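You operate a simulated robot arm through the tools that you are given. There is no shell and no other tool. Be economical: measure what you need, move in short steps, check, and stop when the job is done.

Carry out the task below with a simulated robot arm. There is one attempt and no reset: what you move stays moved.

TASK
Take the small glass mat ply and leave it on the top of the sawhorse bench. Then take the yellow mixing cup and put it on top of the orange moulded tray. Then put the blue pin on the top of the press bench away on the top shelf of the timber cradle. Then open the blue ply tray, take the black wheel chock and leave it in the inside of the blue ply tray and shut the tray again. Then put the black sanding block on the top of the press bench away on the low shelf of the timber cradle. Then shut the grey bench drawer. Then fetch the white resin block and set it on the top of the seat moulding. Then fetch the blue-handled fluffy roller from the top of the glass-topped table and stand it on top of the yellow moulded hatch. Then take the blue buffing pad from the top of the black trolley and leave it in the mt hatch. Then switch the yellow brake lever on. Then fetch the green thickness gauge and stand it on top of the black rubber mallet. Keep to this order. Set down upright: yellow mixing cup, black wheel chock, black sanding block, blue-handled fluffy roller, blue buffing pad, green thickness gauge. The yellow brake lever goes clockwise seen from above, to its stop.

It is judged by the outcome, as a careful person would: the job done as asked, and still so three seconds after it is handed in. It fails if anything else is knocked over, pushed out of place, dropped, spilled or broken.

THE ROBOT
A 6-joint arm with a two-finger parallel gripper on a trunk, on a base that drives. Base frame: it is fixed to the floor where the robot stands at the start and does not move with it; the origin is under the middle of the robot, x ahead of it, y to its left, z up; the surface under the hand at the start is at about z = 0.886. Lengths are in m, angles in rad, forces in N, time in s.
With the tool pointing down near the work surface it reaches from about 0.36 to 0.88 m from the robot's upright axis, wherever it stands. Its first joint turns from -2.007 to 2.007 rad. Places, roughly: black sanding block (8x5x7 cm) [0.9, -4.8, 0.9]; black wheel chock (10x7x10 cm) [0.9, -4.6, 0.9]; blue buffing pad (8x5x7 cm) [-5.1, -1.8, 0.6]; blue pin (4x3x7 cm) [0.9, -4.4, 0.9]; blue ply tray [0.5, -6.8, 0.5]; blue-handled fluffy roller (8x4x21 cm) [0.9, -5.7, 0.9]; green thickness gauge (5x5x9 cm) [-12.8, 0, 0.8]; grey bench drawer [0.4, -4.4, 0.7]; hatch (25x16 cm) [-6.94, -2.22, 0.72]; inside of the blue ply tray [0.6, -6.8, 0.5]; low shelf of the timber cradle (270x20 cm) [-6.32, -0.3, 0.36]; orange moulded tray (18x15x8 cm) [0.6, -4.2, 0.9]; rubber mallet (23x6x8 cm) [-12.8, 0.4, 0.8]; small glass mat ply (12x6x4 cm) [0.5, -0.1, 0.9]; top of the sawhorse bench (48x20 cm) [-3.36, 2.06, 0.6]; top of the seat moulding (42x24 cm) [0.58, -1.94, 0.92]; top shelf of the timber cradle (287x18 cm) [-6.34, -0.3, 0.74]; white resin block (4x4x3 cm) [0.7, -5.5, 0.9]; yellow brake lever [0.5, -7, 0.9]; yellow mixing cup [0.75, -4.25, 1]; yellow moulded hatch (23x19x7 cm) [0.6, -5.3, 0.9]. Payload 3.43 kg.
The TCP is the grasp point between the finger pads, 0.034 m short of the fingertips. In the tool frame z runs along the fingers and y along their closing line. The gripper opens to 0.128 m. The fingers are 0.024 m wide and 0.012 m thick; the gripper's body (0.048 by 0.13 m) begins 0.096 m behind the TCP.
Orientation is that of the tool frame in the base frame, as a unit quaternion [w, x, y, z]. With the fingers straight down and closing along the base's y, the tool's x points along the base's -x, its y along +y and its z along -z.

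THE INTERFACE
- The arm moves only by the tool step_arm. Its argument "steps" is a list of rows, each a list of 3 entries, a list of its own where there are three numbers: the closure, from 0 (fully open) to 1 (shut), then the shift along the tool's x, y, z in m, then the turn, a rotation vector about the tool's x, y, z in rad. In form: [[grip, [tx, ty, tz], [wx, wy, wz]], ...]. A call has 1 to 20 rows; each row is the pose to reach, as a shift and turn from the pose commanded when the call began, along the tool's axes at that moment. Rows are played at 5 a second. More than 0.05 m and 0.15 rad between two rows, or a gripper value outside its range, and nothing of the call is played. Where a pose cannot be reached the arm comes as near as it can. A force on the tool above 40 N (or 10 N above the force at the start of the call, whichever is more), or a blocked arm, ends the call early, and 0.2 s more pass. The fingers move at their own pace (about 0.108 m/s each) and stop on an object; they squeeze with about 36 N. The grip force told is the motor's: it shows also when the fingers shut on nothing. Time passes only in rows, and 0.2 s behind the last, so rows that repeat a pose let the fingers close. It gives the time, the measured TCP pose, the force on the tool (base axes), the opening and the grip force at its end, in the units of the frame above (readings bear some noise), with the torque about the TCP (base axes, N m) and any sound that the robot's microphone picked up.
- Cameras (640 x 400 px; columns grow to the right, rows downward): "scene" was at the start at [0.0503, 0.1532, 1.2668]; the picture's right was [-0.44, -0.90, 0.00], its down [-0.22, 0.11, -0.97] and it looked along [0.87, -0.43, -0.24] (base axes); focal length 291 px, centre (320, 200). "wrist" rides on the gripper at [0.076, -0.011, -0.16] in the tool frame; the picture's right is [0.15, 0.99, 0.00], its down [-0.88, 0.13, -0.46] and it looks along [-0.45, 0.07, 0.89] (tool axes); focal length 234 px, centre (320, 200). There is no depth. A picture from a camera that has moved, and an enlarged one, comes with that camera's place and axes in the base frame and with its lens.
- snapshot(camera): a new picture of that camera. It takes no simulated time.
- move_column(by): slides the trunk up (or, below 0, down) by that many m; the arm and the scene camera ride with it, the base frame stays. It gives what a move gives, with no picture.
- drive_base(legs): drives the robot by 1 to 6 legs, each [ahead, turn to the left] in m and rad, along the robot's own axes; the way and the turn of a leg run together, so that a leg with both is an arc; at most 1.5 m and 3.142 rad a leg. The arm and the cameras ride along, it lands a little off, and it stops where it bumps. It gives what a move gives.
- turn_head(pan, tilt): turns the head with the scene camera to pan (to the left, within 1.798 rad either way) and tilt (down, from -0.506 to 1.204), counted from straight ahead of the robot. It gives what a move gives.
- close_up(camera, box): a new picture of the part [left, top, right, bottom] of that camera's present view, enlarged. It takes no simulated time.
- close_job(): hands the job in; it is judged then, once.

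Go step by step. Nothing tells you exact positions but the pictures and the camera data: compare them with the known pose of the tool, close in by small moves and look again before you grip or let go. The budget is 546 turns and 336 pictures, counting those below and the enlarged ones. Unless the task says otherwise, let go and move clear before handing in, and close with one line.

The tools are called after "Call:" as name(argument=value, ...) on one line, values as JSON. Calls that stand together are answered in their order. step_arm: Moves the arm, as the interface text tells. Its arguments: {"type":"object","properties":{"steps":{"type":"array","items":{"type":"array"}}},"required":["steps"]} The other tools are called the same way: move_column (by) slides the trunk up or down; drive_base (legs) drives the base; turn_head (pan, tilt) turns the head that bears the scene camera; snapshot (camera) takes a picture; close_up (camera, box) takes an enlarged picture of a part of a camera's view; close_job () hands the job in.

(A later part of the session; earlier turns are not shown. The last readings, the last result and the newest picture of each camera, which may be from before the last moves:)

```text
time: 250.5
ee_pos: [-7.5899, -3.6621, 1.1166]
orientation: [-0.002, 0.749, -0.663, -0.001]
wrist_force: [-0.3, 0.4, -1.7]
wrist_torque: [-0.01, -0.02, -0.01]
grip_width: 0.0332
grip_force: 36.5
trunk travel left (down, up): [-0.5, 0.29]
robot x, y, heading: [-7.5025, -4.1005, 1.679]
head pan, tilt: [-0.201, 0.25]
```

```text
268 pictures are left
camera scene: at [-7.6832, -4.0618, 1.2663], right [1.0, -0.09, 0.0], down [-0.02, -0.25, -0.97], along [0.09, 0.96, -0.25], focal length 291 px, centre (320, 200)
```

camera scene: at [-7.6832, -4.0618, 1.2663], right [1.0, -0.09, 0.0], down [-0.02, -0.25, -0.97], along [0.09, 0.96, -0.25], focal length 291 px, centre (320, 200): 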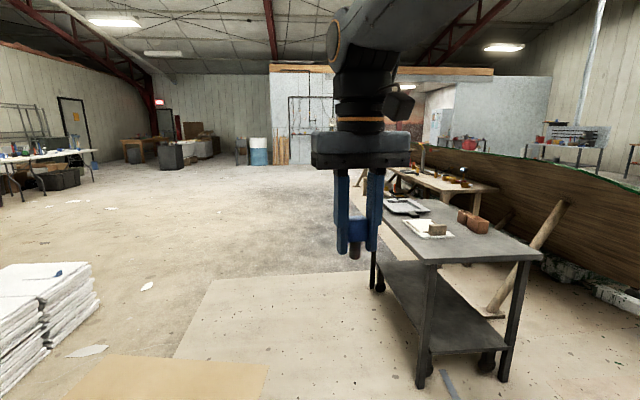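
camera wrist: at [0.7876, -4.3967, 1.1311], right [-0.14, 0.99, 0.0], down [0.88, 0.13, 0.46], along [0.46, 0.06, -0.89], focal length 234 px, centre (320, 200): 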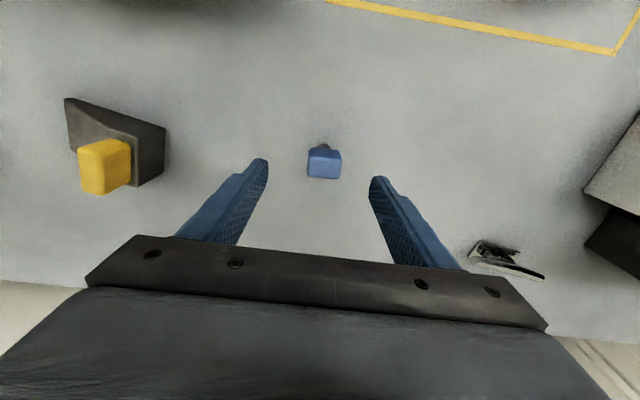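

Now I see the hull's timber back with props, a black cart in front and a long wooden bench beyond it — likely the cradle shelves. Zoom in.

Call:
close_up(camera="scene", box=[370, 140, 530, 240])

Call:
close_up(camera="scene", box=[480, 130, 640, 320])

```text
4.00 times, centred on (450, 190) of scene
camera zoom: at [-7.6832, -4.0618, 1.2663], right [1.0, -0.09, 0.0], down [-0.02, -0.25, -0.97], along [0.09, 0.96, -0.25], focal length 1163 px, centre (-200, 240)
```

zoom: 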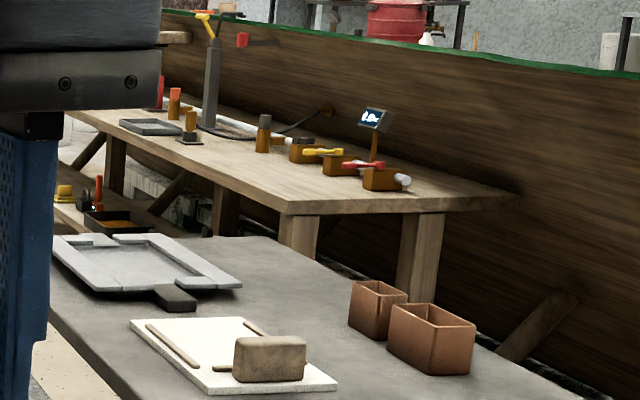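

```text
2.11 times, centred on (560, 225) of scene
camera zoom: at [-7.6832, -4.0618, 1.2663], right [1.0, -0.09, 0.0], down [-0.02, -0.25, -0.97], along [0.09, 0.96, -0.25], focal length 612 px, centre (-185, 147)
```

zoom: 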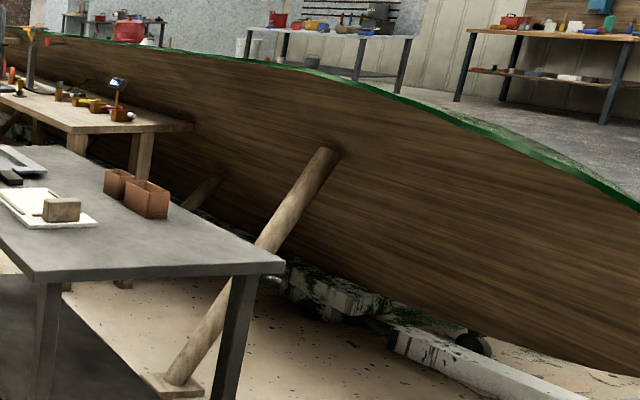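

The wooden bench is the cradle (front edge x≈-6.50); its front strip near y≈-1.45 looks free. The grey framed tray on the cart is the hatch. I drive alongside to [-7.7, -1.35] and face the cradle.

Call:
drive_base(legs=[[0, -0.036], [1.38, 0], [1.38, 0], [0, -1.643]])

Call:
turn_head(pan=0.0, tilt=0.35)

Call:
snapshot(camera="scene")

```text
time: 268.2
ee_pos: [-7.2232, -1.3152, 1.1161]
orientation: [0.003, 0.002, 1.0, -0.001]
wrist_force: [-1.0, -0.1, -0.6]
wrist_torque: [-0.01, 0.02, 0.02]
grip_width: 0.0334
grip_force: 36.4
trunk travel left (down, up): [-0.5, 0.29]
robot x, y, heading: [-7.6684, -1.3494, -0.019]
head pan, tilt: [-0.201, 0.25]
```

```text
time: 268.9
ee_pos: [-7.2236, -1.3148, 1.1156]
orientation: [0.003, 0.001, 1.0, -0.001]
wrist_force: [0.1, -1.0, 0.2]
wrist_torque: [-0.02, 0.04, -0.02]
grip_width: 0.0334
grip_force: 35.9
trunk travel left (down, up): [-0.5, 0.29]
robot x, y, heading: [-7.6709, -1.3486, -0.014]
head pan, tilt: [0.0, 0.351]
```

```text
265 pictures are left
camera scene: at [-7.6071, -1.1552, 1.2569], right [-0.02, -1.0, 0.0], down [-0.34, 0.01, -0.94], along [0.94, -0.02, -0.34], focal length 291 px, centre (320, 200)
```

scene: 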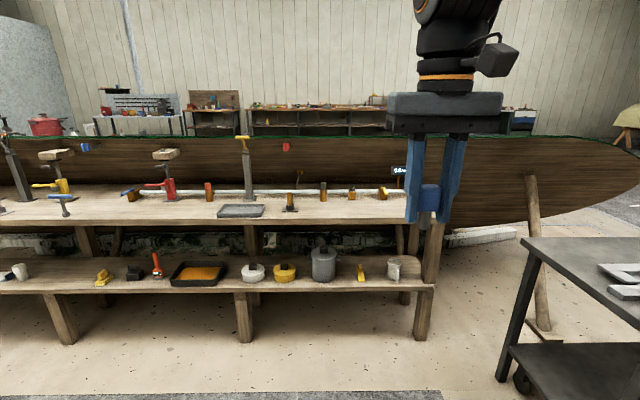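

The top-shelf strip is free between y≈-1.1 and -1.55. I drive 0.55 m forward and check with the wrist camera.

Call:
drive_base(legs=[[0.55, 0]])

Call:
step_arm(steps=[[1, [-0.045, 0, 0], [0, 0, 0]], [1, [-0.09, 0, 0], [0, 0, 0]], [1, [-0.135, 0, 0], [0, 0, 0]], [1, [-0.18, 0, 0], [0, 0, 0]], [1, [-0.225, 0, 0], [0, 0, 0]], [1, [-0.27, 0, 0], [0, 0, 0]], [1, [-0.31, 0, 0], [0, 0, 0]], [1, [-0.31, 0, 0], [0, 0, 0]]])

Call:
turn_head(pan=0.0, tilt=0.5)

Call:
snapshot(camera="scene")

Call:
snapshot(camera="wrist")

```text
time: 272.1
ee_pos: [-6.6657, -1.3244, 1.1158]
orientation: [0.004, 0.003, 1.0, -0.001]
wrist_force: [0.3, -0.3, -0.8]
wrist_torque: [0.01, 0.01, 0.02]
grip_width: 0.0334
grip_force: 35.9
trunk travel left (down, up): [-0.5, 0.29]
robot x, y, heading: [-7.1145, -1.3529, -0.017]
head pan, tilt: [0.0, 0.351]
```

```text
time: 273.9
ee_pos: [-6.3546, -1.3245, 1.1179]
orientation: [0.002, 0.002, 1.0, 0.0]
wrist_force: [-0.3, -0.6, -1.8]
wrist_torque: [0.01, 0.0, 0.01]
grip_width: 0.0334
grip_force: 36.0
trunk travel left (down, up): [-0.5, 0.29]
robot x, y, heading: [-7.1143, -1.3558, -0.017]
head pan, tilt: [0.0, 0.351]
```

```text
time: 274.6
ee_pos: [-6.3555, -1.3259, 1.1163]
orientation: [0.003, 0.001, 1.0, -0.001]
wrist_force: [0.3, 0.7, -1.7]
wrist_torque: [0.02, 0.02, -0.01]
grip_width: 0.0335
grip_force: 36.3
trunk travel left (down, up): [-0.5, 0.29]
robot x, y, heading: [-7.1108, -1.3555, -0.018]
head pan, tilt: [0.0, 0.499]
```

```text
264 pictures are left
camera scene: at [-7.0502, -1.1645, 1.2432], right [-0.02, -1.0, 0.0], down [-0.48, 0.01, -0.88], along [0.88, -0.01, -0.48], focal length 291 px, centre (320, 200)
```

scene: 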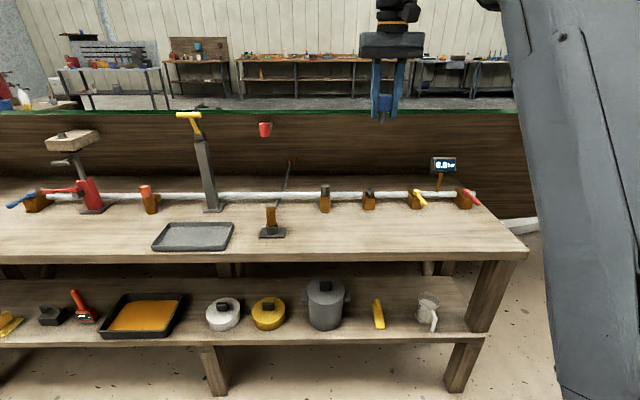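

```text
263 pictures are left
camera wrist: at [-6.4308, -1.3359, 1.2765], right [-0.14, 0.99, 0.0], down [0.88, 0.13, 0.46], along [0.46, 0.06, -0.89], focal length 234 px, centre (320, 200)
```

wrist: 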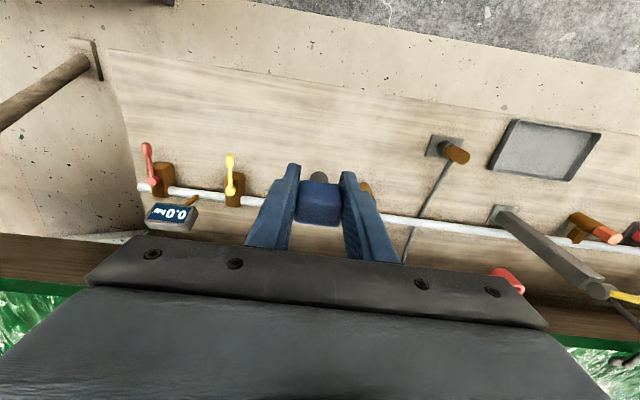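

The spot below the pin is bare shelf. I lower the trunk 0.29 m, then finish with the arm.

Call:
step_arm(steps=[[1, [-0.018, 0, 0], [0, 0, 0]], [1, [-0.018, 0, 0], [0, 0, 0]]])

Call:
move_column(by=-0.29)

Call:
snapshot(camera="scene")

Call:
snapshot(camera="wrist")

```text
time: 275.2
ee_pos: [-6.3353, -1.3255, 1.1183]
orientation: [0.002, 0.002, 1.0, -0.001]
wrist_force: [-0.5, -0.3, -0.2]
wrist_torque: [-0.03, 0.0, 0.01]
grip_width: 0.0335
grip_force: 36.2
trunk travel left (down, up): [-0.5, 0.29]
robot x, y, heading: [-7.1093, -1.362, -0.018]
head pan, tilt: [0.0, 0.499]
```

```text
time: 278.2
ee_pos: [-6.3377, -1.3249, 0.8276]
orientation: [0.002, 0.001, 1.0, -0.001]
wrist_force: [0.1, 0.9, -1.1]
wrist_torque: [-0.01, 0.0, 0.02]
grip_width: 0.0332
grip_force: 36.4
trunk travel left (down, up): [-0.21, 0.58]
robot x, y, heading: [-7.1106, -1.3559, -0.022]
head pan, tilt: [0.0, 0.499]
```

```text
262 pictures are left
camera scene: at [-6.9696, -1.1658, 0.9532], right [-0.02, -1.0, 0.0], down [-0.48, 0.01, -0.88], along [0.88, -0.01, -0.48], focal length 291 px, centre (320, 200)
```

scene: 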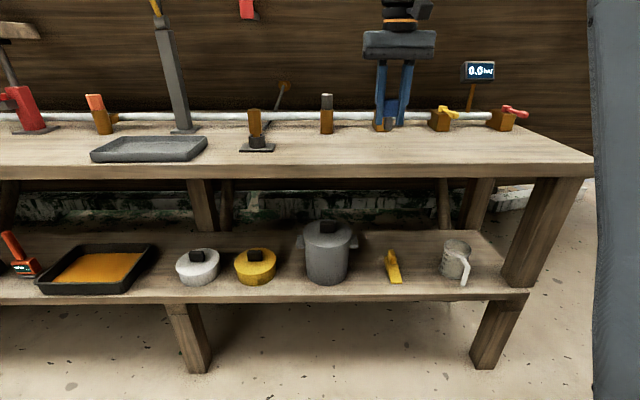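

```text
261 pictures are left
camera wrist: at [-6.4126, -1.3363, 0.9865], right [-0.14, 0.99, 0.0], down [0.88, 0.13, 0.46], along [0.46, 0.06, -0.89], focal length 234 px, centre (320, 200)
```

wrist: 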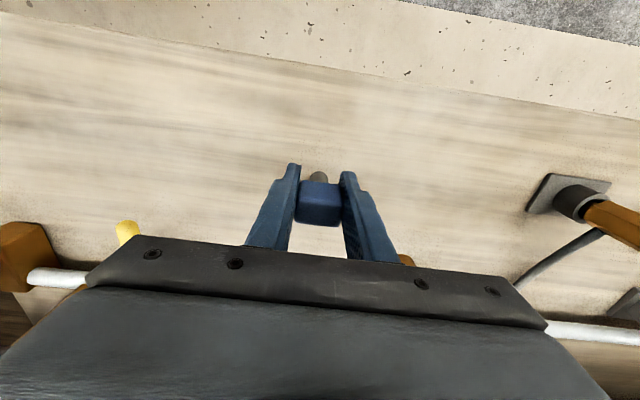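

Clear. I lower 30 mm, then feel for the shelf.

Call:
step_arm(steps=[[1, [0, 0, 0.02], [0, 0, 0]], [1, [0, 0, 0.03], [0, 0, 0]], [1, [0, 0, 0.033], [0, 0, 0]], [1, [0, 0, 0.034], [0, 0, 0]], [1, [0, 0, 0.035], [0, 0, 0]]])

```text
time: 279.4
ee_pos: [-6.3361, -1.3255, 0.792]
orientation: [0.003, 0.001, 1.0, -0.001]
wrist_force: [0.8, 0.9, -1.1]
wrist_torque: [0.0, -0.03, -0.03]
grip_width: 0.0333
grip_force: 36.1
trunk travel left (down, up): [-0.21, 0.58]
robot x, y, heading: [-7.1117, -1.3602, -0.022]
head pan, tilt: [0.0, 0.499]
```

Call:
step_arm(steps=[[1, [0, 0, 0.001], [0, 0, 0]], [1, [0, 0, 0.002], [0, 0, 0]], [1, [0, 0, 0.003], [0, 0, 0]]])

Call:
close_up(camera="scene", box=[320, 60, 480, 160])

```text
time: 280.2
ee_pos: [-6.3362, -1.3259, 0.7886]
orientation: [0.003, 0.002, 1.0, -0.001]
wrist_force: [-0.1, 0.4, -0.8]
wrist_torque: [0.01, 0.01, 0.01]
grip_width: 0.0334
grip_force: 35.7
trunk travel left (down, up): [-0.21, 0.58]
robot x, y, heading: [-7.1116, -1.3569, -0.015]
head pan, tilt: [0.0, 0.499]
```

```text
4.00 times, centred on (400, 110) of scene
camera zoom: at [-6.9696, -1.1658, 0.9532], right [-0.02, -1.0, 0.0], down [-0.48, 0.01, -0.88], along [0.88, -0.01, -0.48], focal length 1163 px, centre (0, 560)
```

zoom: 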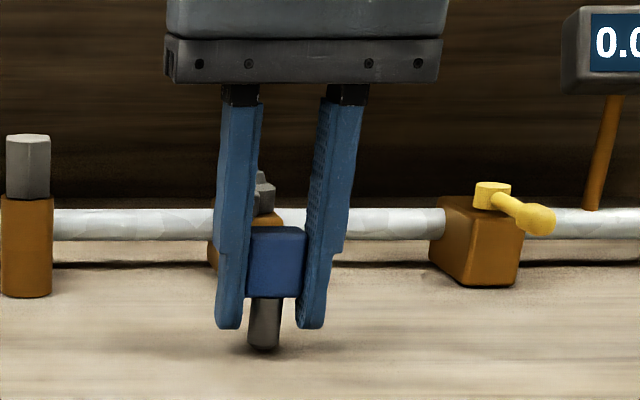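

A few millimetres still; continuing in 1 mm steps.

Call:
step_arm(steps=[[1, [0, 0, 0.001], [0, 0, 0]], [1, [0, 0, 0.002], [0, 0, 0]], [1, [0, 0, 0.003], [0, 0, 0]]])

```text
time: 281.0
ee_pos: [-6.3363, -1.3257, 0.7862]
orientation: [0.004, 0.002, 1.0, 0.0]
wrist_force: [-0.8, -0.1, 1.0]
wrist_torque: [0.01, 0.03, -0.03]
grip_width: 0.0333
grip_force: 36.3
trunk travel left (down, up): [-0.21, 0.58]
robot x, y, heading: [-7.1126, -1.3579, -0.019]
head pan, tilt: [0.0, 0.499]
```

Call:
step_arm(steps=[[1, [0, 0, 0.001], [0, 0, 0]], [1, [0, 0, 0.002], [0, 0, 0]]])

```text
time: 281.6
ee_pos: [-6.3361, -1.3256, 0.7864]
orientation: [0.004, 0.002, 1.0, 0.0]
wrist_force: [1.3, -0.4, 17.0]
wrist_torque: [0.01, -0.14, -0.01]
grip_width: 0.0333
grip_force: 35.8
trunk travel left (down, up): [-0.21, 0.58]
robot x, y, heading: [-7.1084, -1.3596, -0.017]
head pan, tilt: [0.0, 0.499]
```

Contact. I relax the push, open and rise straight up.

Call:
step_arm(steps=[[1, [0, 0, -0.002], [0, 0, 0]], [0.65, [0, 0, -0.002], [0, 0, 0]], [0.55, [0, 0, -0.002], [0, 0, 0]], [0.5, [0, 0, -0.002], [0, 0, 0]], [0.5, [0, 0, -0.03], [0, 0, 0]], [0.5, [0, 0, -0.07], [0, 0, 0]], [0.5, [0, 0, -0.11], [0, 0, 0]], [0.5, [0, 0, -0.11], [0, 0, 0]]])

Call:
close_up(camera="scene", box=[320, 60, 480, 160])

Call:
close_up(camera="scene", box=[0, 200, 540, 400])

```text
time: 283.4
ee_pos: [-6.3375, -1.3257, 0.8957]
orientation: [0.002, 0.002, 1.0, -0.001]
wrist_force: [1.0, 0.7, -0.6]
wrist_torque: [0.03, -0.03, -0.01]
grip_width: 0.064
grip_force: 0.1
trunk travel left (down, up): [-0.21, 0.58]
robot x, y, heading: [-7.1142, -1.3595, -0.015]
head pan, tilt: [0.0, 0.499]
```

```text
4.00 times, centred on (400, 110) of scene
camera zoom: at [-6.9696, -1.1658, 0.9532], right [-0.02, -1.0, 0.0], down [-0.48, 0.01, -0.88], along [0.88, -0.01, -0.48], focal length 1163 px, centre (0, 560)
```

zoom: 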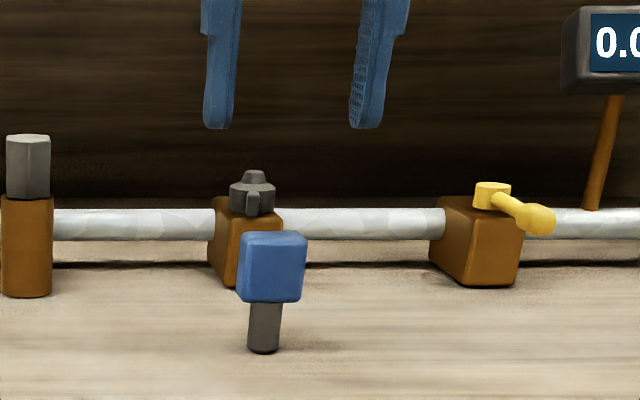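

```text
1.19 times, centred on (270, 300) of scene
camera zoom: at [-6.9696, -1.1658, 0.9532], right [-0.02, -1.0, 0.0], down [-0.48, 0.01, -0.88], along [0.88, -0.01, -0.48], focal length 344 px, centre (379, 82)
```

zoom: 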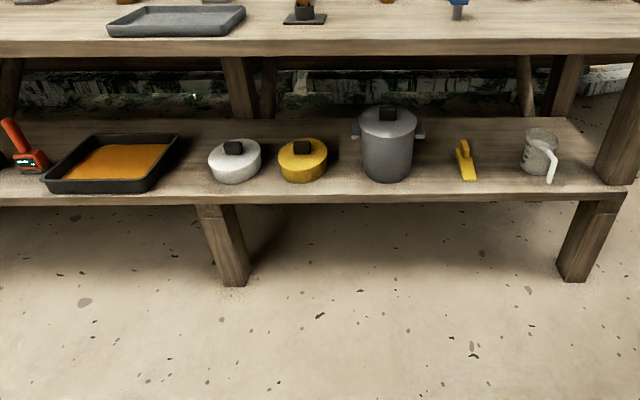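

The pin stands on the top shelf. Next is the blue ply tray at y≈-6.8. I raise the trunk, pull the arm in and drive back round the bow.

Call:
move_column(by=0.29)

Call:
step_arm(steps=[[0, [0.045, 0, 0], [0, 0, 0]], [0, [0.09, 0, 0], [0, 0, 0]], [0, [0.135, 0, 0], [0, 0, 0]], [0, [0.18, 0, 0], [0, 0, 0]], [0, [0.225, 0, 0], [0, 0, 0]], [0, [0.27, 0, 0], [0, 0, 0]], [0, [0.32, 0, 0], [0, 0, 0]], [0, [0.33, 0, 0], [0, 0, 0]]])

Call:
drive_base(legs=[[-0.55, 0], [0, -1.59], [1.35, 0], [1.35, 0], [0, 1.55]])

```text
time: 286.3
ee_pos: [-6.3357, -1.3257, 1.1839]
orientation: [0.002, 0.003, 1.0, -0.001]
wrist_force: [0.1, -1.1, -0.2]
wrist_torque: [-0.04, -0.02, 0.01]
grip_width: 0.064
grip_force: 0.0
trunk travel left (down, up): [-0.5, 0.29]
robot x, y, heading: [-7.1086, -1.3566, -0.017]
head pan, tilt: [0.0, 0.499]
```

```text
time: 288.1
ee_pos: [-6.6677, -1.3254, 1.183]
orientation: [0.003, 0.003, 1.0, -0.001]
wrist_force: [0.3, -0.1, -1.0]
wrist_torque: [-0.04, 0.02, 0.01]
grip_width: 0.1279
grip_force: 0.1
trunk travel left (down, up): [-0.5, 0.29]
robot x, y, heading: [-7.1128, -1.3604, -0.018]
head pan, tilt: [0.0, 0.499]
```

```text
time: 303.4
ee_pos: [-7.6748, -3.3526, 1.1834]
orientation: [0.001, 0.723, 0.691, -0.002]
wrist_force: [1.0, -0.1, -0.4]
wrist_torque: [-0.02, 0.02, -0.04]
grip_width: 0.1278
grip_force: 0.1
trunk travel left (down, up): [-0.5, 0.29]
robot x, y, heading: [-7.6837, -2.9094, -1.638]
head pan, tilt: [0.0, 0.499]
stopped in leg 4: the robot was blocked; the commanded pose is now the measured one
```

The base was blocked at [-7.68, -2.91]. I look around before moving on.

Call:
turn_head(pan=0.3, tilt=0.9)

Call:
snapshot(camera="scene")

Call:
turn_head(pan=-0.9, tilt=0.7)

Call:
snapshot(camera="scene")

```text
time: 304.2
ee_pos: [-7.6736, -3.3525, 1.1839]
orientation: [0.001, 0.723, 0.691, -0.002]
wrist_force: [1.1, 0.8, 0.9]
wrist_torque: [0.02, -0.01, 0.01]
grip_width: 0.128
grip_force: 0.0
trunk travel left (down, up): [-0.5, 0.29]
robot x, y, heading: [-7.6836, -2.9052, -1.641]
head pan, tilt: [0.3, 0.901]
```

```text
257 pictures are left
camera scene: at [-7.4697, -2.9619, 1.2094], right [-0.97, -0.23, 0.0], down [-0.18, 0.76, -0.62], along [0.14, -0.6, -0.78], focal length 291 px, centre (320, 200)
```

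scene: 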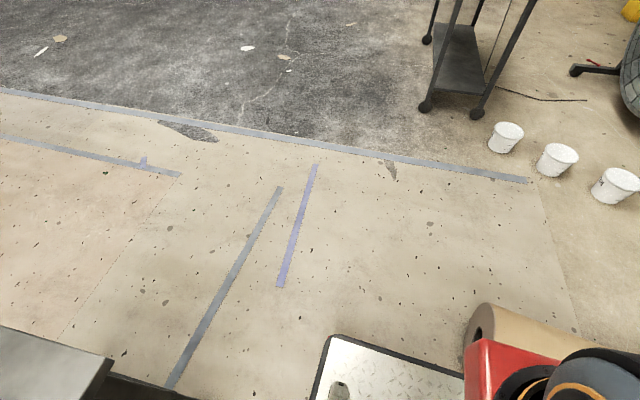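

```text
time: 305.6
ee_pos: [-7.6749, -3.3525, 1.183]
orientation: [0.001, 0.723, 0.691, -0.003]
wrist_force: [-0.4, -0.1, 0.6]
wrist_torque: [-0.03, -0.01, 0.0]
grip_width: 0.1278
grip_force: 0.0
trunk travel left (down, up): [-0.5, 0.29]
robot x, y, heading: [-7.6847, -2.907, -1.632]
head pan, tilt: [-0.901, 0.7]
```

```text
256 pictures are left
camera scene: at [-7.5571, -2.9367, 1.2255], right [-0.57, 0.82, 0.0], down [0.53, 0.37, -0.76], along [-0.63, -0.43, -0.64], focal length 291 px, centre (320, 200)
```

scene: 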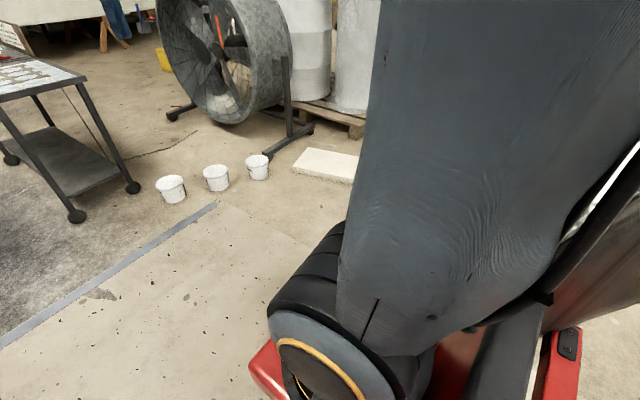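

The base touched the end of the carpet roll on its front right. I back up and take a line nearer the middle of the gap.

Call:
drive_base(legs=[[-0.45, 0], [0, 0.36], [1.4, 0], [0, 1.03], [1.1, 0], [1.0, 0]])

Call:
turn_head(pan=0.0, tilt=0.25)

Call:
snapshot(camera="scene")

```text
time: 328.6
ee_pos: [-4.7852, -4.3997, 1.1835]
orientation: [0.003, 0.12, 0.993, -0.002]
wrist_force: [0.4, 0.1, -0.4]
wrist_torque: [-0.04, 0.01, 0.01]
grip_width: 0.1282
grip_force: 0.1
trunk travel left (down, up): [-0.5, 0.29]
robot x, y, heading: [-5.2218, -4.3198, -0.263]
head pan, tilt: [-0.901, 0.7]
```

```text
time: 329.8
ee_pos: [-4.7839, -4.3995, 1.1832]
orientation: [0.002, 0.119, 0.993, -0.002]
wrist_force: [0.7, 0.6, 0.0]
wrist_torque: [-0.04, -0.03, 0.01]
grip_width: 0.1277
grip_force: 0.1
trunk travel left (down, up): [-0.5, 0.29]
robot x, y, heading: [-5.2212, -4.322, -0.26]
head pan, tilt: [0.0, 0.25]
```

```text
255 pictures are left
camera scene: at [-5.1136, -4.1508, 1.2663], right [-0.26, -0.97, 0.0], down [-0.24, 0.06, -0.97], along [0.94, -0.25, -0.25], focal length 291 px, centre (320, 200)
```

scene: 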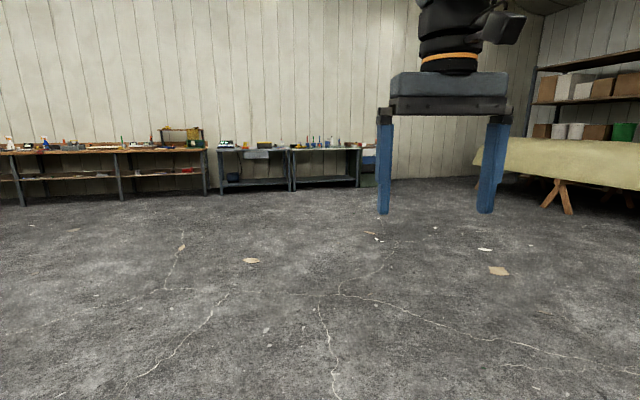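

The floor ahead is open. I go to about [-1.6, -5.0], then [-0.9, -6.3], and face the bench with the blue ply tray.

Call:
drive_base(legs=[[0, 0.075], [1.5, 0], [1.5, 0], [0.68, 0], [0, -0.89], [1.45, 0]])

Call:
drive_base(legs=[[0, 1.0]])

Call:
snapshot(camera="scene")

```text
time: 357.1
ee_pos: [-0.6495, -6.5926, 1.1832]
orientation: [0.002, 0.495, 0.869, -0.002]
wrist_force: [-0.1, 0.6, 0.3]
wrist_torque: [0.02, 0.01, -0.02]
grip_width: 0.1278
grip_force: 0.1
trunk travel left (down, up): [-0.5, 0.29]
robot x, y, heading: [-0.9013, -6.2244, -1.06]
head pan, tilt: [0.0, 0.25]
```

```text
time: 360.1
ee_pos: [-0.4568, -6.2155, 1.1831]
orientation: [0.002, 0.02, 1.0, -0.001]
wrist_force: [-0.3, 0.6, -0.9]
wrist_torque: [0.0, -0.02, -0.01]
grip_width: 0.1281
grip_force: 0.1
trunk travel left (down, up): [-0.5, 0.29]
robot x, y, heading: [-0.9016, -6.2277, -0.058]
head pan, tilt: [0.0, 0.25]
```

```text
254 pictures are left
camera scene: at [-0.8303, -6.0362, 1.2663], right [-0.06, -1.0, 0.0], down [-0.25, 0.01, -0.97], along [0.97, -0.06, -0.25], focal length 291 px, centre (320, 200)
```

scene: 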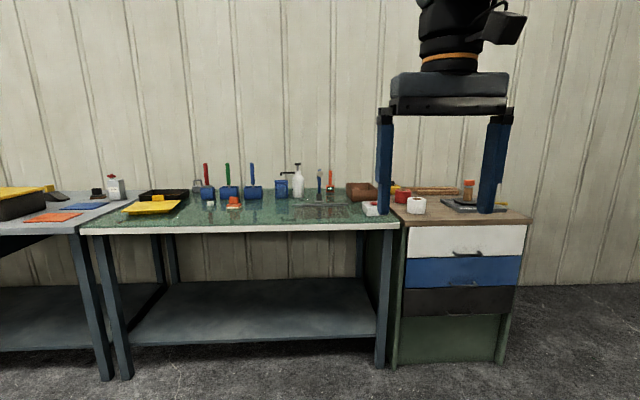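

The cabinet on the right has white, blue and black drawers: the blue one is the ply tray, shut. I move in front of it and look closely.

Call:
drive_base(legs=[[0, -1.513], [0.55, 0], [0, 1.571]])

Call:
turn_head(pan=0.0, tilt=0.45)

Call:
snapshot(camera="scene")

Call:
close_up(camera="scene", box=[240, 200, 400, 300])

```text
time: 370.7
ee_pos: [-0.4583, -6.7475, 1.1837]
orientation: [0.002, -0.007, 1.0, -0.001]
wrist_force: [-0.2, -0.2, 0.1]
wrist_torque: [0.01, 0.03, 0.01]
grip_width: 0.128
grip_force: 0.0
trunk travel left (down, up): [-0.5, 0.29]
robot x, y, heading: [-0.9017, -6.78, -0.002]
head pan, tilt: [0.0, 0.25]
```

```text
time: 371.5
ee_pos: [-0.4577, -6.7485, 1.1835]
orientation: [0.003, -0.007, 1.0, -0.001]
wrist_force: [-0.5, -0.7, -0.8]
wrist_torque: [0.01, -0.01, 0.0]
grip_width: 0.128
grip_force: 0.1
trunk travel left (down, up): [-0.5, 0.29]
robot x, y, heading: [-0.901, -6.785, -0.01]
head pan, tilt: [0.0, 0.45]
```

```text
253 pictures are left
camera scene: at [-0.8407, -6.5896, 1.2477], right [-0.01, -1.0, 0.0], down [-0.43, 0.0, -0.9], along [0.9, -0.01, -0.43], focal length 291 px, centre (320, 200)
```

scene: 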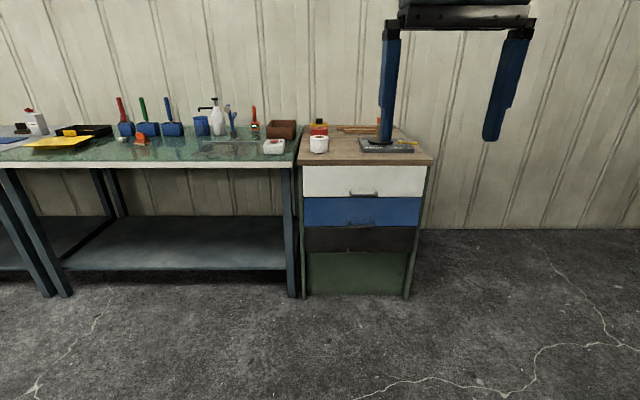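

```text
4.00 times, centred on (320, 250) of scene
camera zoom: at [-0.8407, -6.5896, 1.2477], right [-0.01, -1.0, 0.0], down [-0.43, 0.0, -0.9], along [0.9, -0.01, -0.43], focal length 1163 px, centre (320, 0)
```

zoom: 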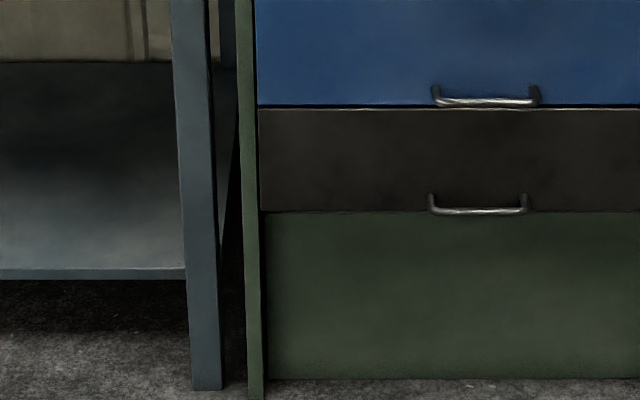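

The blue tray's bar handle is at about [0.39, -6.81, 0.52], 3.5 cm off the face. I drive closer, lower the trunk, and turn the hand to point forward.

Call:
drive_base(legs=[[0.5, 0]])

Call:
move_column(by=-0.4)

Call:
step_arm(steps=[[0, [-0.02, 0, 0], [0, -0.13, 0]], [0, [-0.04, 0, 0], [0, -0.26, 0]], [0, [-0.06, 0, 0], [0, -0.39, 0]], [0, [-0.08, 0, 0], [0, -0.52, 0]], [0, [-0.1, 0, 0], [0, -0.65, 0]], [0, [-0.12, 0, 0], [0, -0.78, 0]], [0, [-0.14, 0, 0], [0, -0.91, 0]], [0, [-0.16, 0, 0], [0, -1.04, 0]], [0, [-0.18, 0, 0], [0, -1.17, 0]], [0, [-0.2, 0, 0], [0, -1.3, 0]], [0, [-0.2, 0, 0], [0, -1.43, 0]], [0, [-0.2, 0, 0], [0, -1.571, 0]], [0, [-0.2, 0, 0], [0, -1.571, 0]]])

Call:
snapshot(camera="scene")

```text
time: 374.4
ee_pos: [0.0432, -6.7545, 1.1833]
orientation: [0.003, -0.005, 1.0, -0.001]
wrist_force: [-0.7, -0.2, -0.1]
wrist_torque: [0.01, -0.04, -0.03]
grip_width: 0.1281
grip_force: 0.0
trunk travel left (down, up): [-0.5, 0.29]
robot x, y, heading: [-0.3979, -6.7881, -0.012]
head pan, tilt: [0.0, 0.45]
```

```text
time: 378.2
ee_pos: [0.1238, -6.7552, 0.7836]
orientation: [0.002, -0.005, 1.0, -0.001]
wrist_force: [0.7, -0.4, -0.6]
wrist_torque: [0.0, 0.02, 0.0]
grip_width: 0.128
grip_force: 0.0
trunk travel left (down, up): [-0.1, 0.69]
robot x, y, heading: [-0.401, -6.7899, -0.012]
head pan, tilt: [0.0, 0.45]
```

```text
time: 381.0
ee_pos: [0.3213, -6.7425, 0.7874]
orientation: [0.709, -0.002, 0.705, 0.001]
wrist_force: [-0.5, -0.4, 0.2]
wrist_torque: [-0.02, 0.0, -0.04]
grip_width: 0.1278
grip_force: 0.1
out of reach, approached as far as the arm can: row 1, 2, 3, 4, 5, 6, 7, 8, 9, 10, 11, 12, 13
trunk travel left (down, up): [-0.1, 0.69]
robot x, y, heading: [-0.3976, -6.7902, -0.007]
head pan, tilt: [0.0, 0.45]
```

```text
251 pictures are left
camera scene: at [-0.2278, -6.5962, 0.8477], right [-0.01, -1.0, 0.0], down [-0.44, 0.01, -0.9], along [0.9, -0.01, -0.44], focal length 291 px, centre (320, 200)
```

scene: 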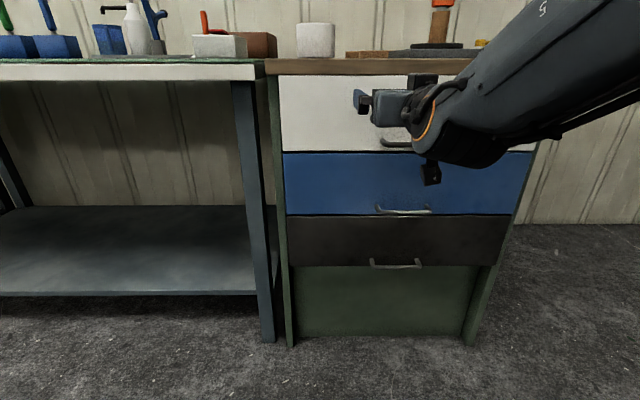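

The hand points forward. I pull back slightly, roll it so the fingers close vertically, and bring it down to handle height.

Call:
step_arm(steps=[[0, [0, 0, -0.03], [0, 0, 0.13]], [0, [0.02, 0, -0.06], [0, 0, 0.26]], [0, [0.05, 0, -0.06], [0, 0, 0.39]], [0, [0.08, 0, -0.06], [0, 0, 0.52]], [0, [0.11, 0, -0.06], [0, 0, 0.65]], [0, [0.14, 0, -0.06], [0, 0, 0.78]], [0, [0.17, 0, -0.06], [0, 0, 0.91]], [0, [0.2, 0, -0.06], [0, 0, 1.04]], [0, [0.22, 0, -0.06], [0, 0, 1.17]], [0, [0.24, -0.02, -0.06], [0, 0, 1.3]], [0, [0.267, -0.045, -0.06], [0, 0, 1.43]], [0, [0.267, -0.065, -0.06], [0, 0, 1.571]], [0, [0.267, -0.065, -0.06], [0, 0, 1.571]]])

Call:
snapshot(camera="scene")

Call:
snapshot(camera="wrist")

```text
time: 383.8
ee_pos: [0.2443, -6.7211, 0.6263]
orientation: [0.419, 0.492, 0.732, 0.216]
wrist_force: [0.1, 0.5, 0.7]
wrist_torque: [0.01, -0.01, -0.02]
grip_width: 0.128
grip_force: 0.1
out of reach, approached as far as the arm can: row 1, 2, 3, 4, 5, 6, 7, 8, 9, 10, 11, 12, 13
trunk travel left (down, up): [-0.1, 0.69]
robot x, y, heading: [-0.3965, -6.7877, -0.011]
head pan, tilt: [0.0, 0.45]
```

```text
250 pictures are left
camera scene: at [-0.2278, -6.5962, 0.8477], right [-0.01, -1.0, 0.0], down [-0.44, 0.01, -0.9], along [0.9, -0.01, -0.44], focal length 291 px, centre (320, 200)
```

scene: 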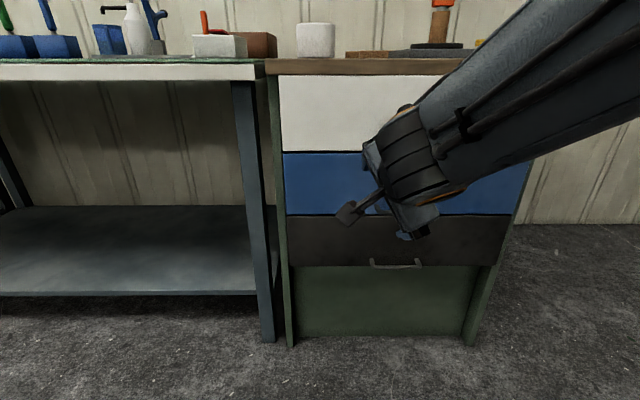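

```text
249 pictures are left
camera wrist: at [0.0943, -6.6424, 0.6759], right [0.51, 0.55, 0.66], down [-0.16, -0.7, 0.7], along [0.85, -0.46, -0.26], focal length 234 px, centre (320, 200)
```

wrist: 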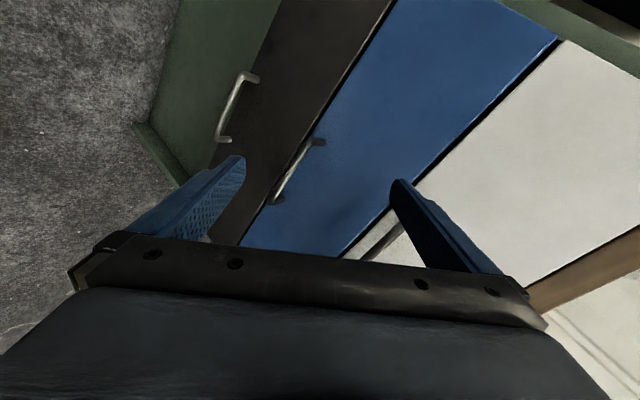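

The hand is too close in for this posture. I back the base 0.25 m and let the arm settle to the commanded pose.

Call:
drive_base(legs=[[-0.25, 0]])

Call:
step_arm(steps=[[0, [0, 0, 0], [0, 0, 0]], [0, [0, 0, 0.02], [0, 0, 0]], [0, [0, 0, 0.02], [0, 0, 0]]])

```text
time: 385.6
ee_pos: [-0.0082, -6.7185, 0.6268]
orientation: [0.419, 0.492, 0.732, 0.216]
wrist_force: [-0.1, -0.6, 0.7]
wrist_torque: [0.01, -0.01, -0.05]
grip_width: 0.1283
grip_force: 0.0
trunk travel left (down, up): [-0.1, 0.69]
robot x, y, heading: [-0.6497, -6.7835, -0.012]
head pan, tilt: [0.0, 0.45]
```

```text
time: 386.4
ee_pos: [0.007, -6.7203, 0.626]
orientation: [0.417, 0.491, 0.734, 0.214]
wrist_force: [-0.6, 0.5, 0.2]
wrist_torque: [-0.02, -0.02, -0.02]
grip_width: 0.1281
grip_force: 0.1
out of reach, approached as far as the arm can: row 2, 3
trunk travel left (down, up): [-0.1, 0.69]
robot x, y, heading: [-0.6466, -6.7884, -0.012]
head pan, tilt: [0.0, 0.45]
```

Now I command the horizontal pose with vertical closing in front of the handle at [0.20, -6.81, 0.53].

Call:
step_arm(steps=[[0, [-0.0125, -0.0005, 0.037], [-0.102, -0.007, 0.076]], [0, [-0.025, -0.001, 0.0737], [-0.203, -0.014, 0.153]], [0, [-0.0375, -0.0016, 0.1105], [-0.305, -0.0205, 0.229]], [0, [-0.05, -0.002, 0.147], [-0.407, -0.027, 0.305]], [0, [-0.0624, -0.0027, 0.184], [-0.508, -0.034, 0.382]], [0, [-0.0749, -0.0032, 0.221], [-0.61, -0.041, 0.458]], [0, [-0.0749, -0.0032, 0.221], [-0.61, -0.041, 0.458]]])

Call:
snapshot(camera="wrist")

Call:
snapshot(camera="scene")

```text
time: 388.1
ee_pos: [0.0796, -6.7596, 0.7662]
orientation: [0.434, 0.528, 0.648, 0.337]
wrist_force: [-0.4, 0.3, -0.2]
wrist_torque: [0.01, 0.01, 0.01]
grip_width: 0.128
grip_force: 0.0
out of reach, approached as far as the arm can: row 1, 2, 3, 4, 5, 6, 7
trunk travel left (down, up): [-0.1, 0.69]
robot x, y, heading: [-0.6495, -6.7872, -0.013]
head pan, tilt: [0.0, 0.45]
```

```text
248 pictures are left
camera wrist: at [-0.0749, -6.6843, 0.8035], right [0.38, 0.36, 0.85], down [-0.31, -0.82, 0.48], along [0.87, -0.45, -0.2], focal length 234 px, centre (320, 200)
```

wrist: 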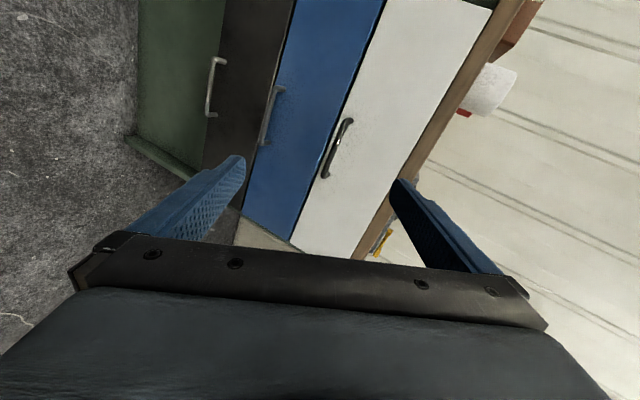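

```text
247 pictures are left
camera scene: at [-0.4786, -6.5931, 0.8477], right [-0.01, -1.0, 0.0], down [-0.44, 0.01, -0.9], along [0.9, -0.01, -0.44], focal length 291 px, centre (320, 200)
```

scene: 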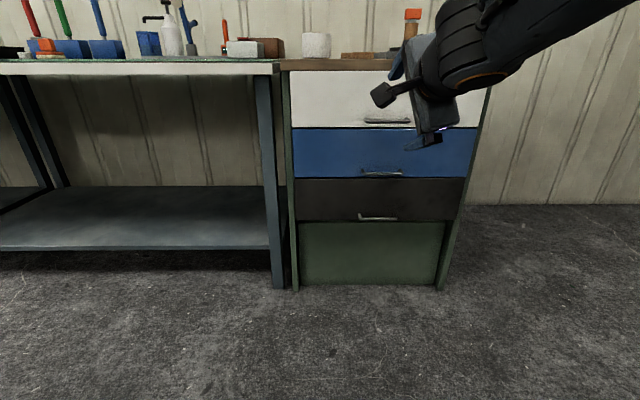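

The arm is at a joint limit with this roll. I go back to the horizontal pose closing sideways and then try the opposite roll.

Call:
step_arm(steps=[[0, [0, 0, 0], [-0.0293, -0.0328, -0.1329]], [0, [0, 0, 0], [-0.0586, -0.0656, -0.2658]], [0, [0, 0, 0], [-0.0879, -0.0984, -0.3987]], [0, [0, 0, 0], [-0.1172, -0.1312, -0.5316]], [0, [0, 0, 0], [-0.1465, -0.164, -0.6645]], [0, [0, 0, 0], [-0.1758, -0.1968, -0.7974]], [0, [0, 0, 0], [-0.2051, -0.2296, -0.9303]], [0, [0, 0, 0], [-0.2344, -0.2624, -1.0632]], [0, [0, 0, 0], [-0.2637, -0.2952, -1.1961]], [0, [0, 0, 0], [-0.293, -0.328, -1.329]], [0, [0, 0, 0], [-0.293, -0.328, -1.329]]])

```text
time: 390.4
ee_pos: [0.0733, -6.7415, 0.7648]
orientation: [0.706, 0.003, 0.708, -0.005]
wrist_force: [-0.2, 0.3, -0.6]
wrist_torque: [0.01, 0.0, 0.02]
grip_width: 0.1279
grip_force: 0.1
out of reach, approached as far as the arm can: row 1, 2, 3, 4, 5, 6, 7, 8, 9, 10, 11
trunk travel left (down, up): [-0.1, 0.69]
robot x, y, heading: [-0.6518, -6.7803, -0.014]
head pan, tilt: [0.0, 0.45]
```

Call:
step_arm(steps=[[0, [0.0, 0, 0.04], [0, 0, 0]], [0, [0.0, 0, 0.08], [0, 0, 0]], [0, [0.0, 0, 0.12], [0, 0, 0]], [0, [0.0, 0, 0.12], [0, 0, -0.13]], [0, [0.0, 0, 0.12], [0, 0, -0.26]], [0, [0, 0, 0.12], [0, 0, -0.39]], [0, [0, 0, 0.12], [0, 0, -0.52]]])

```text
time: 392.1
ee_pos: [0.191, -6.7264, 0.7699]
orientation: [0.68, -0.179, 0.686, -0.188]
wrist_force: [0.7, -0.2, 0.8]
wrist_torque: [0.04, -0.02, 0.0]
grip_width: 0.1281
grip_force: 0.1
out of reach, approached as far as the arm can: row 1, 2, 3, 4, 5, 6, 7
trunk travel left (down, up): [-0.1, 0.69]
robot x, y, heading: [-0.6484, -6.7873, -0.015]
head pan, tilt: [0.0, 0.45]
```

Call:
step_arm(steps=[[0, [0, 0, 0], [0, 0, -0.13]], [0, [0, 0, 0], [0, 0, -0.26]], [0, [0, 0, 0], [0, 0, -0.39]], [0, [0, 0, 0], [0, 0, -0.52]], [0, [0, 0, 0], [0, 0, -0.65]], [0, [0, 0, 0], [0, 0, -0.78]], [0, [0, 0, 0], [0, 0, -0.91]], [0, [0, 0, 0], [0, 0, -1.04]], [0, [0, 0, 0], [0, 0, -1.04]]])

Call:
snapshot(camera="scene")

```text
time: 394.1
ee_pos: [0.1909, -6.7212, 0.7712]
orientation: [0.499, -0.496, 0.505, -0.5]
wrist_force: [0.0, 0.4, 0.0]
wrist_torque: [-0.01, -0.01, 0.03]
grip_width: 0.1283
grip_force: 0.1
out of reach, approached as far as the arm can: row 1, 2, 3, 4, 5, 6, 7, 8, 9
trunk travel left (down, up): [-0.1, 0.69]
robot x, y, heading: [-0.6526, -6.7832, -0.02]
head pan, tilt: [0.0, 0.45]
```

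```text
246 pictures are left
camera scene: at [-0.4786, -6.5931, 0.8477], right [-0.01, -1.0, 0.0], down [-0.44, 0.01, -0.9], along [0.9, -0.01, -0.44], focal length 291 px, centre (320, 200)
```

scene: 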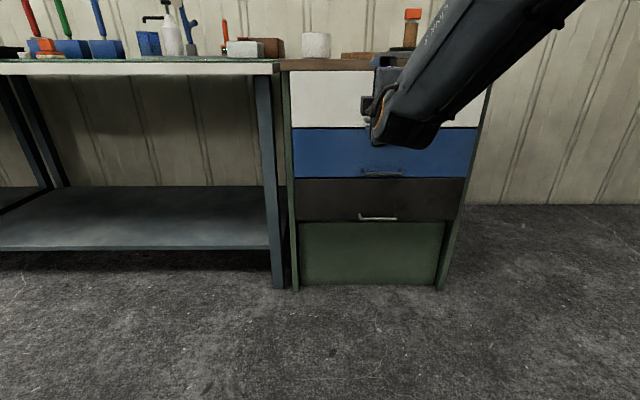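

The opposite roll works: fingers now close vertically. I bring the hand down and across to the handle's height, still 10+ cm in front.

Call:
step_arm(steps=[[0, [0.015, 0.04, 0], [0, 0, 0]], [0, [0.03, 0.08, 0], [0, 0, 0]], [0, [0.045, 0.12, 0], [0, 0, 0]], [0, [0.06, 0.16, 0], [0, 0, 0]], [0, [0.075, 0.2, 0], [0, 0, 0]], [0, [0.088, 0.245, 0], [0, 0, 0]], [0, [0.088, 0.245, 0], [0, 0, 0]]])

Call:
snapshot(camera="scene")

Call:
snapshot(camera="wrist")

```text
time: 395.6
ee_pos: [0.1831, -6.7282, 0.5311]
orientation: [0.482, -0.479, 0.522, -0.516]
wrist_force: [-0.7, 0.0, 0.0]
wrist_torque: [-0.04, -0.01, 0.0]
grip_width: 0.128
grip_force: 0.1
out of reach, approached as far as the arm can: row 1, 2, 3, 4, 5, 6, 7
trunk travel left (down, up): [-0.1, 0.69]
robot x, y, heading: [-0.6501, -6.7855, -0.013]
head pan, tilt: [0.0, 0.45]
```

```text
245 pictures are left
camera scene: at [-0.4786, -6.5931, 0.8477], right [-0.01, -1.0, 0.0], down [-0.44, 0.01, -0.9], along [0.9, -0.01, -0.44], focal length 291 px, centre (320, 200)
```

scene: 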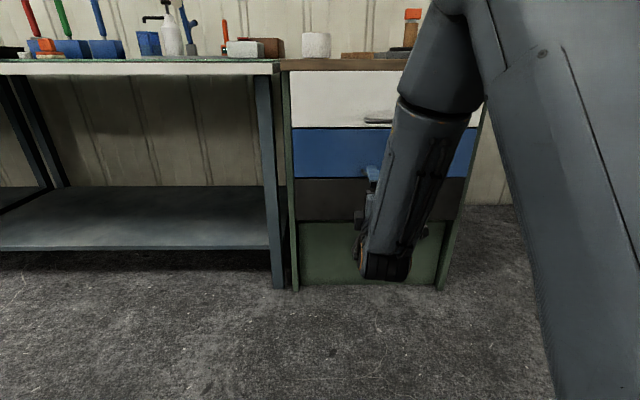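

```text
244 pictures are left
camera wrist: at [0.0196, -6.7917, 0.5436], right [-0.02, -0.14, -0.99], down [-0.39, 0.91, -0.12], along [0.92, 0.38, -0.07], focal length 234 px, centre (320, 200)
```

wrist: 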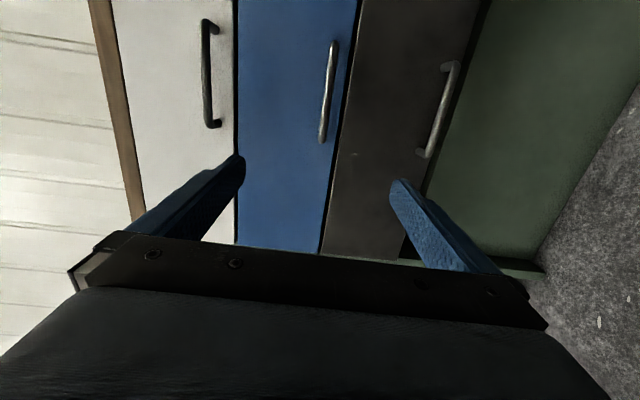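

The bar sits at [0.39, -6.81, 0.526] by the wrist view; the hand is at the right height but 8 cm left. A small base turn to the right fixes that; then I drive 0.15 m forward.

Call:
drive_base(legs=[[0, -0.085], [0.15, 0]])

Call:
snapshot(camera="wrist")

Call:
snapshot(camera="scene")

```text
time: 397.5
ee_pos: [0.3355, -6.813, 0.533]
orientation: [0.461, -0.458, 0.541, -0.534]
wrist_force: [0.7, 0.2, -1.2]
wrist_torque: [0.02, -0.02, -0.01]
grip_width: 0.128
grip_force: 0.1
trunk travel left (down, up): [-0.1, 0.69]
robot x, y, heading: [-0.5019, -6.7977, -0.101]
head pan, tilt: [0.0, 0.45]
```

```text
243 pictures are left
camera wrist: at [0.1655, -6.8633, 0.5439], right [-0.03, -0.13, -0.99], down [-0.31, 0.94, -0.12], along [0.95, 0.3, -0.07], focal length 234 px, centre (320, 200)
```

wrist: 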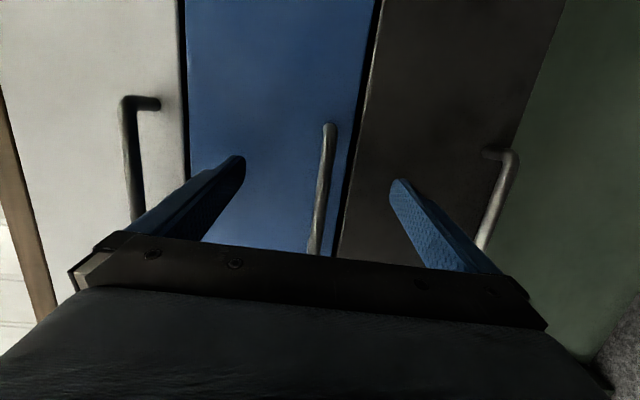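

```text
242 pictures are left
camera scene: at [-0.314, -6.6232, 0.8477], right [-0.1, -1.0, 0.0], down [-0.43, 0.04, -0.9], along [0.9, -0.09, -0.44], focal length 291 px, centre (320, 200)
```

scene: 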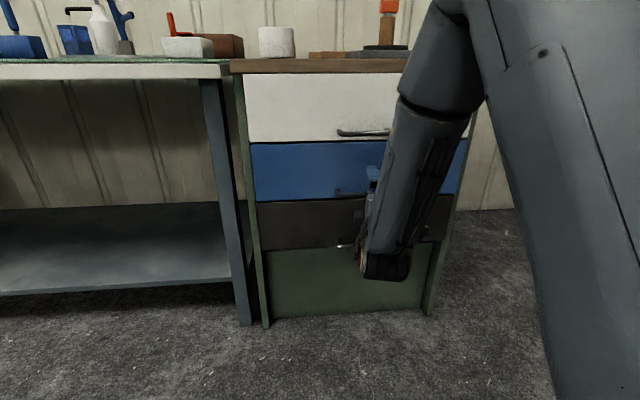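

The bar lies between the fingers. I drive the last 4.5 cm and close.

Call:
drive_base(legs=[[0.045, 0]])

Call:
step_arm(steps=[[0.3, [0, 0, 0], [0, 0, 0]], [0.6, [0, 0, 0], [0, 0, 0]], [0.85, [0, 0, 0], [0, 0, 0]], [1, [0, 0, 0], [0, 0, 0]], [1, [0, 0, 0], [0, 0, 0]], [1, [0, 0, 0], [0, 0, 0]]])

Call:
snapshot(camera="wrist")

```text
time: 398.4
ee_pos: [0.3618, -6.8161, 0.5324]
orientation: [0.461, -0.457, 0.541, -0.535]
wrist_force: [-9.0, 0.2, 3.2]
wrist_torque: [-0.02, -0.72, 0.09]
grip_width: 0.1279
grip_force: 0.0
trunk travel left (down, up): [-0.1, 0.69]
robot x, y, heading: [-0.4659, -6.8055, -0.1]
head pan, tilt: [0.0, 0.45]
stopped in leg 1: the force on the tool passed its limit at 116 N (the readings are from after the stop); the commanded pose is now the measured one
```

```text
time: 399.8
ee_pos: [0.3619, -6.8155, 0.5298]
orientation: [0.458, -0.459, 0.543, -0.534]
wrist_force: [-7.5, 0.7, -20.0]
wrist_torque: [-0.86, 0.05, 0.27]
grip_width: 0.0116
grip_force: 45.3
trunk travel left (down, up): [-0.1, 0.69]
robot x, y, heading: [-0.4679, -6.8047, -0.098]
head pan, tilt: [0.0, 0.45]
```

```text
241 pictures are left
camera wrist: at [0.193, -6.8661, 0.541], right [-0.03, -0.14, -0.99], down [-0.31, 0.94, -0.12], along [0.95, 0.31, -0.07], focal length 234 px, centre (320, 200)
```

wrist: 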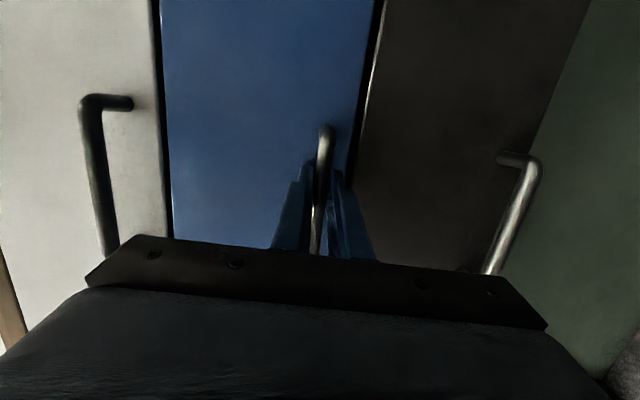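

The bar is gripped (12 mm). I pull straight back with the arm a little to test.

Call:
step_arm(steps=[[1, [0.002, 0, -0.01], [0, 0, 0]], [1, [0.0032, 0, -0.02], [0, 0, 0]], [1, [0.0064, 0, -0.04], [0, 0, 0]], [1, [0.0096, 0, -0.06], [0, 0, 0]], [1, [0.0096, 0, -0.06], [0, 0, 0]]])

```text
time: 401.2
ee_pos: [0.3, -6.8156, 0.5289]
orientation: [0.458, -0.46, 0.543, -0.532]
wrist_force: [-1.2, 0.7, -7.6]
wrist_torque: [-0.88, 0.08, -0.1]
grip_width: 0.0117
grip_force: 45.2
trunk travel left (down, up): [-0.1, 0.69]
robot x, y, heading: [-0.4701, -6.8022, -0.1]
head pan, tilt: [0.0, 0.45]
stopped in row 5: the force on the tool passed its limit at 40 N (the readings are from after the stop); the commanded pose is now the measured one
```

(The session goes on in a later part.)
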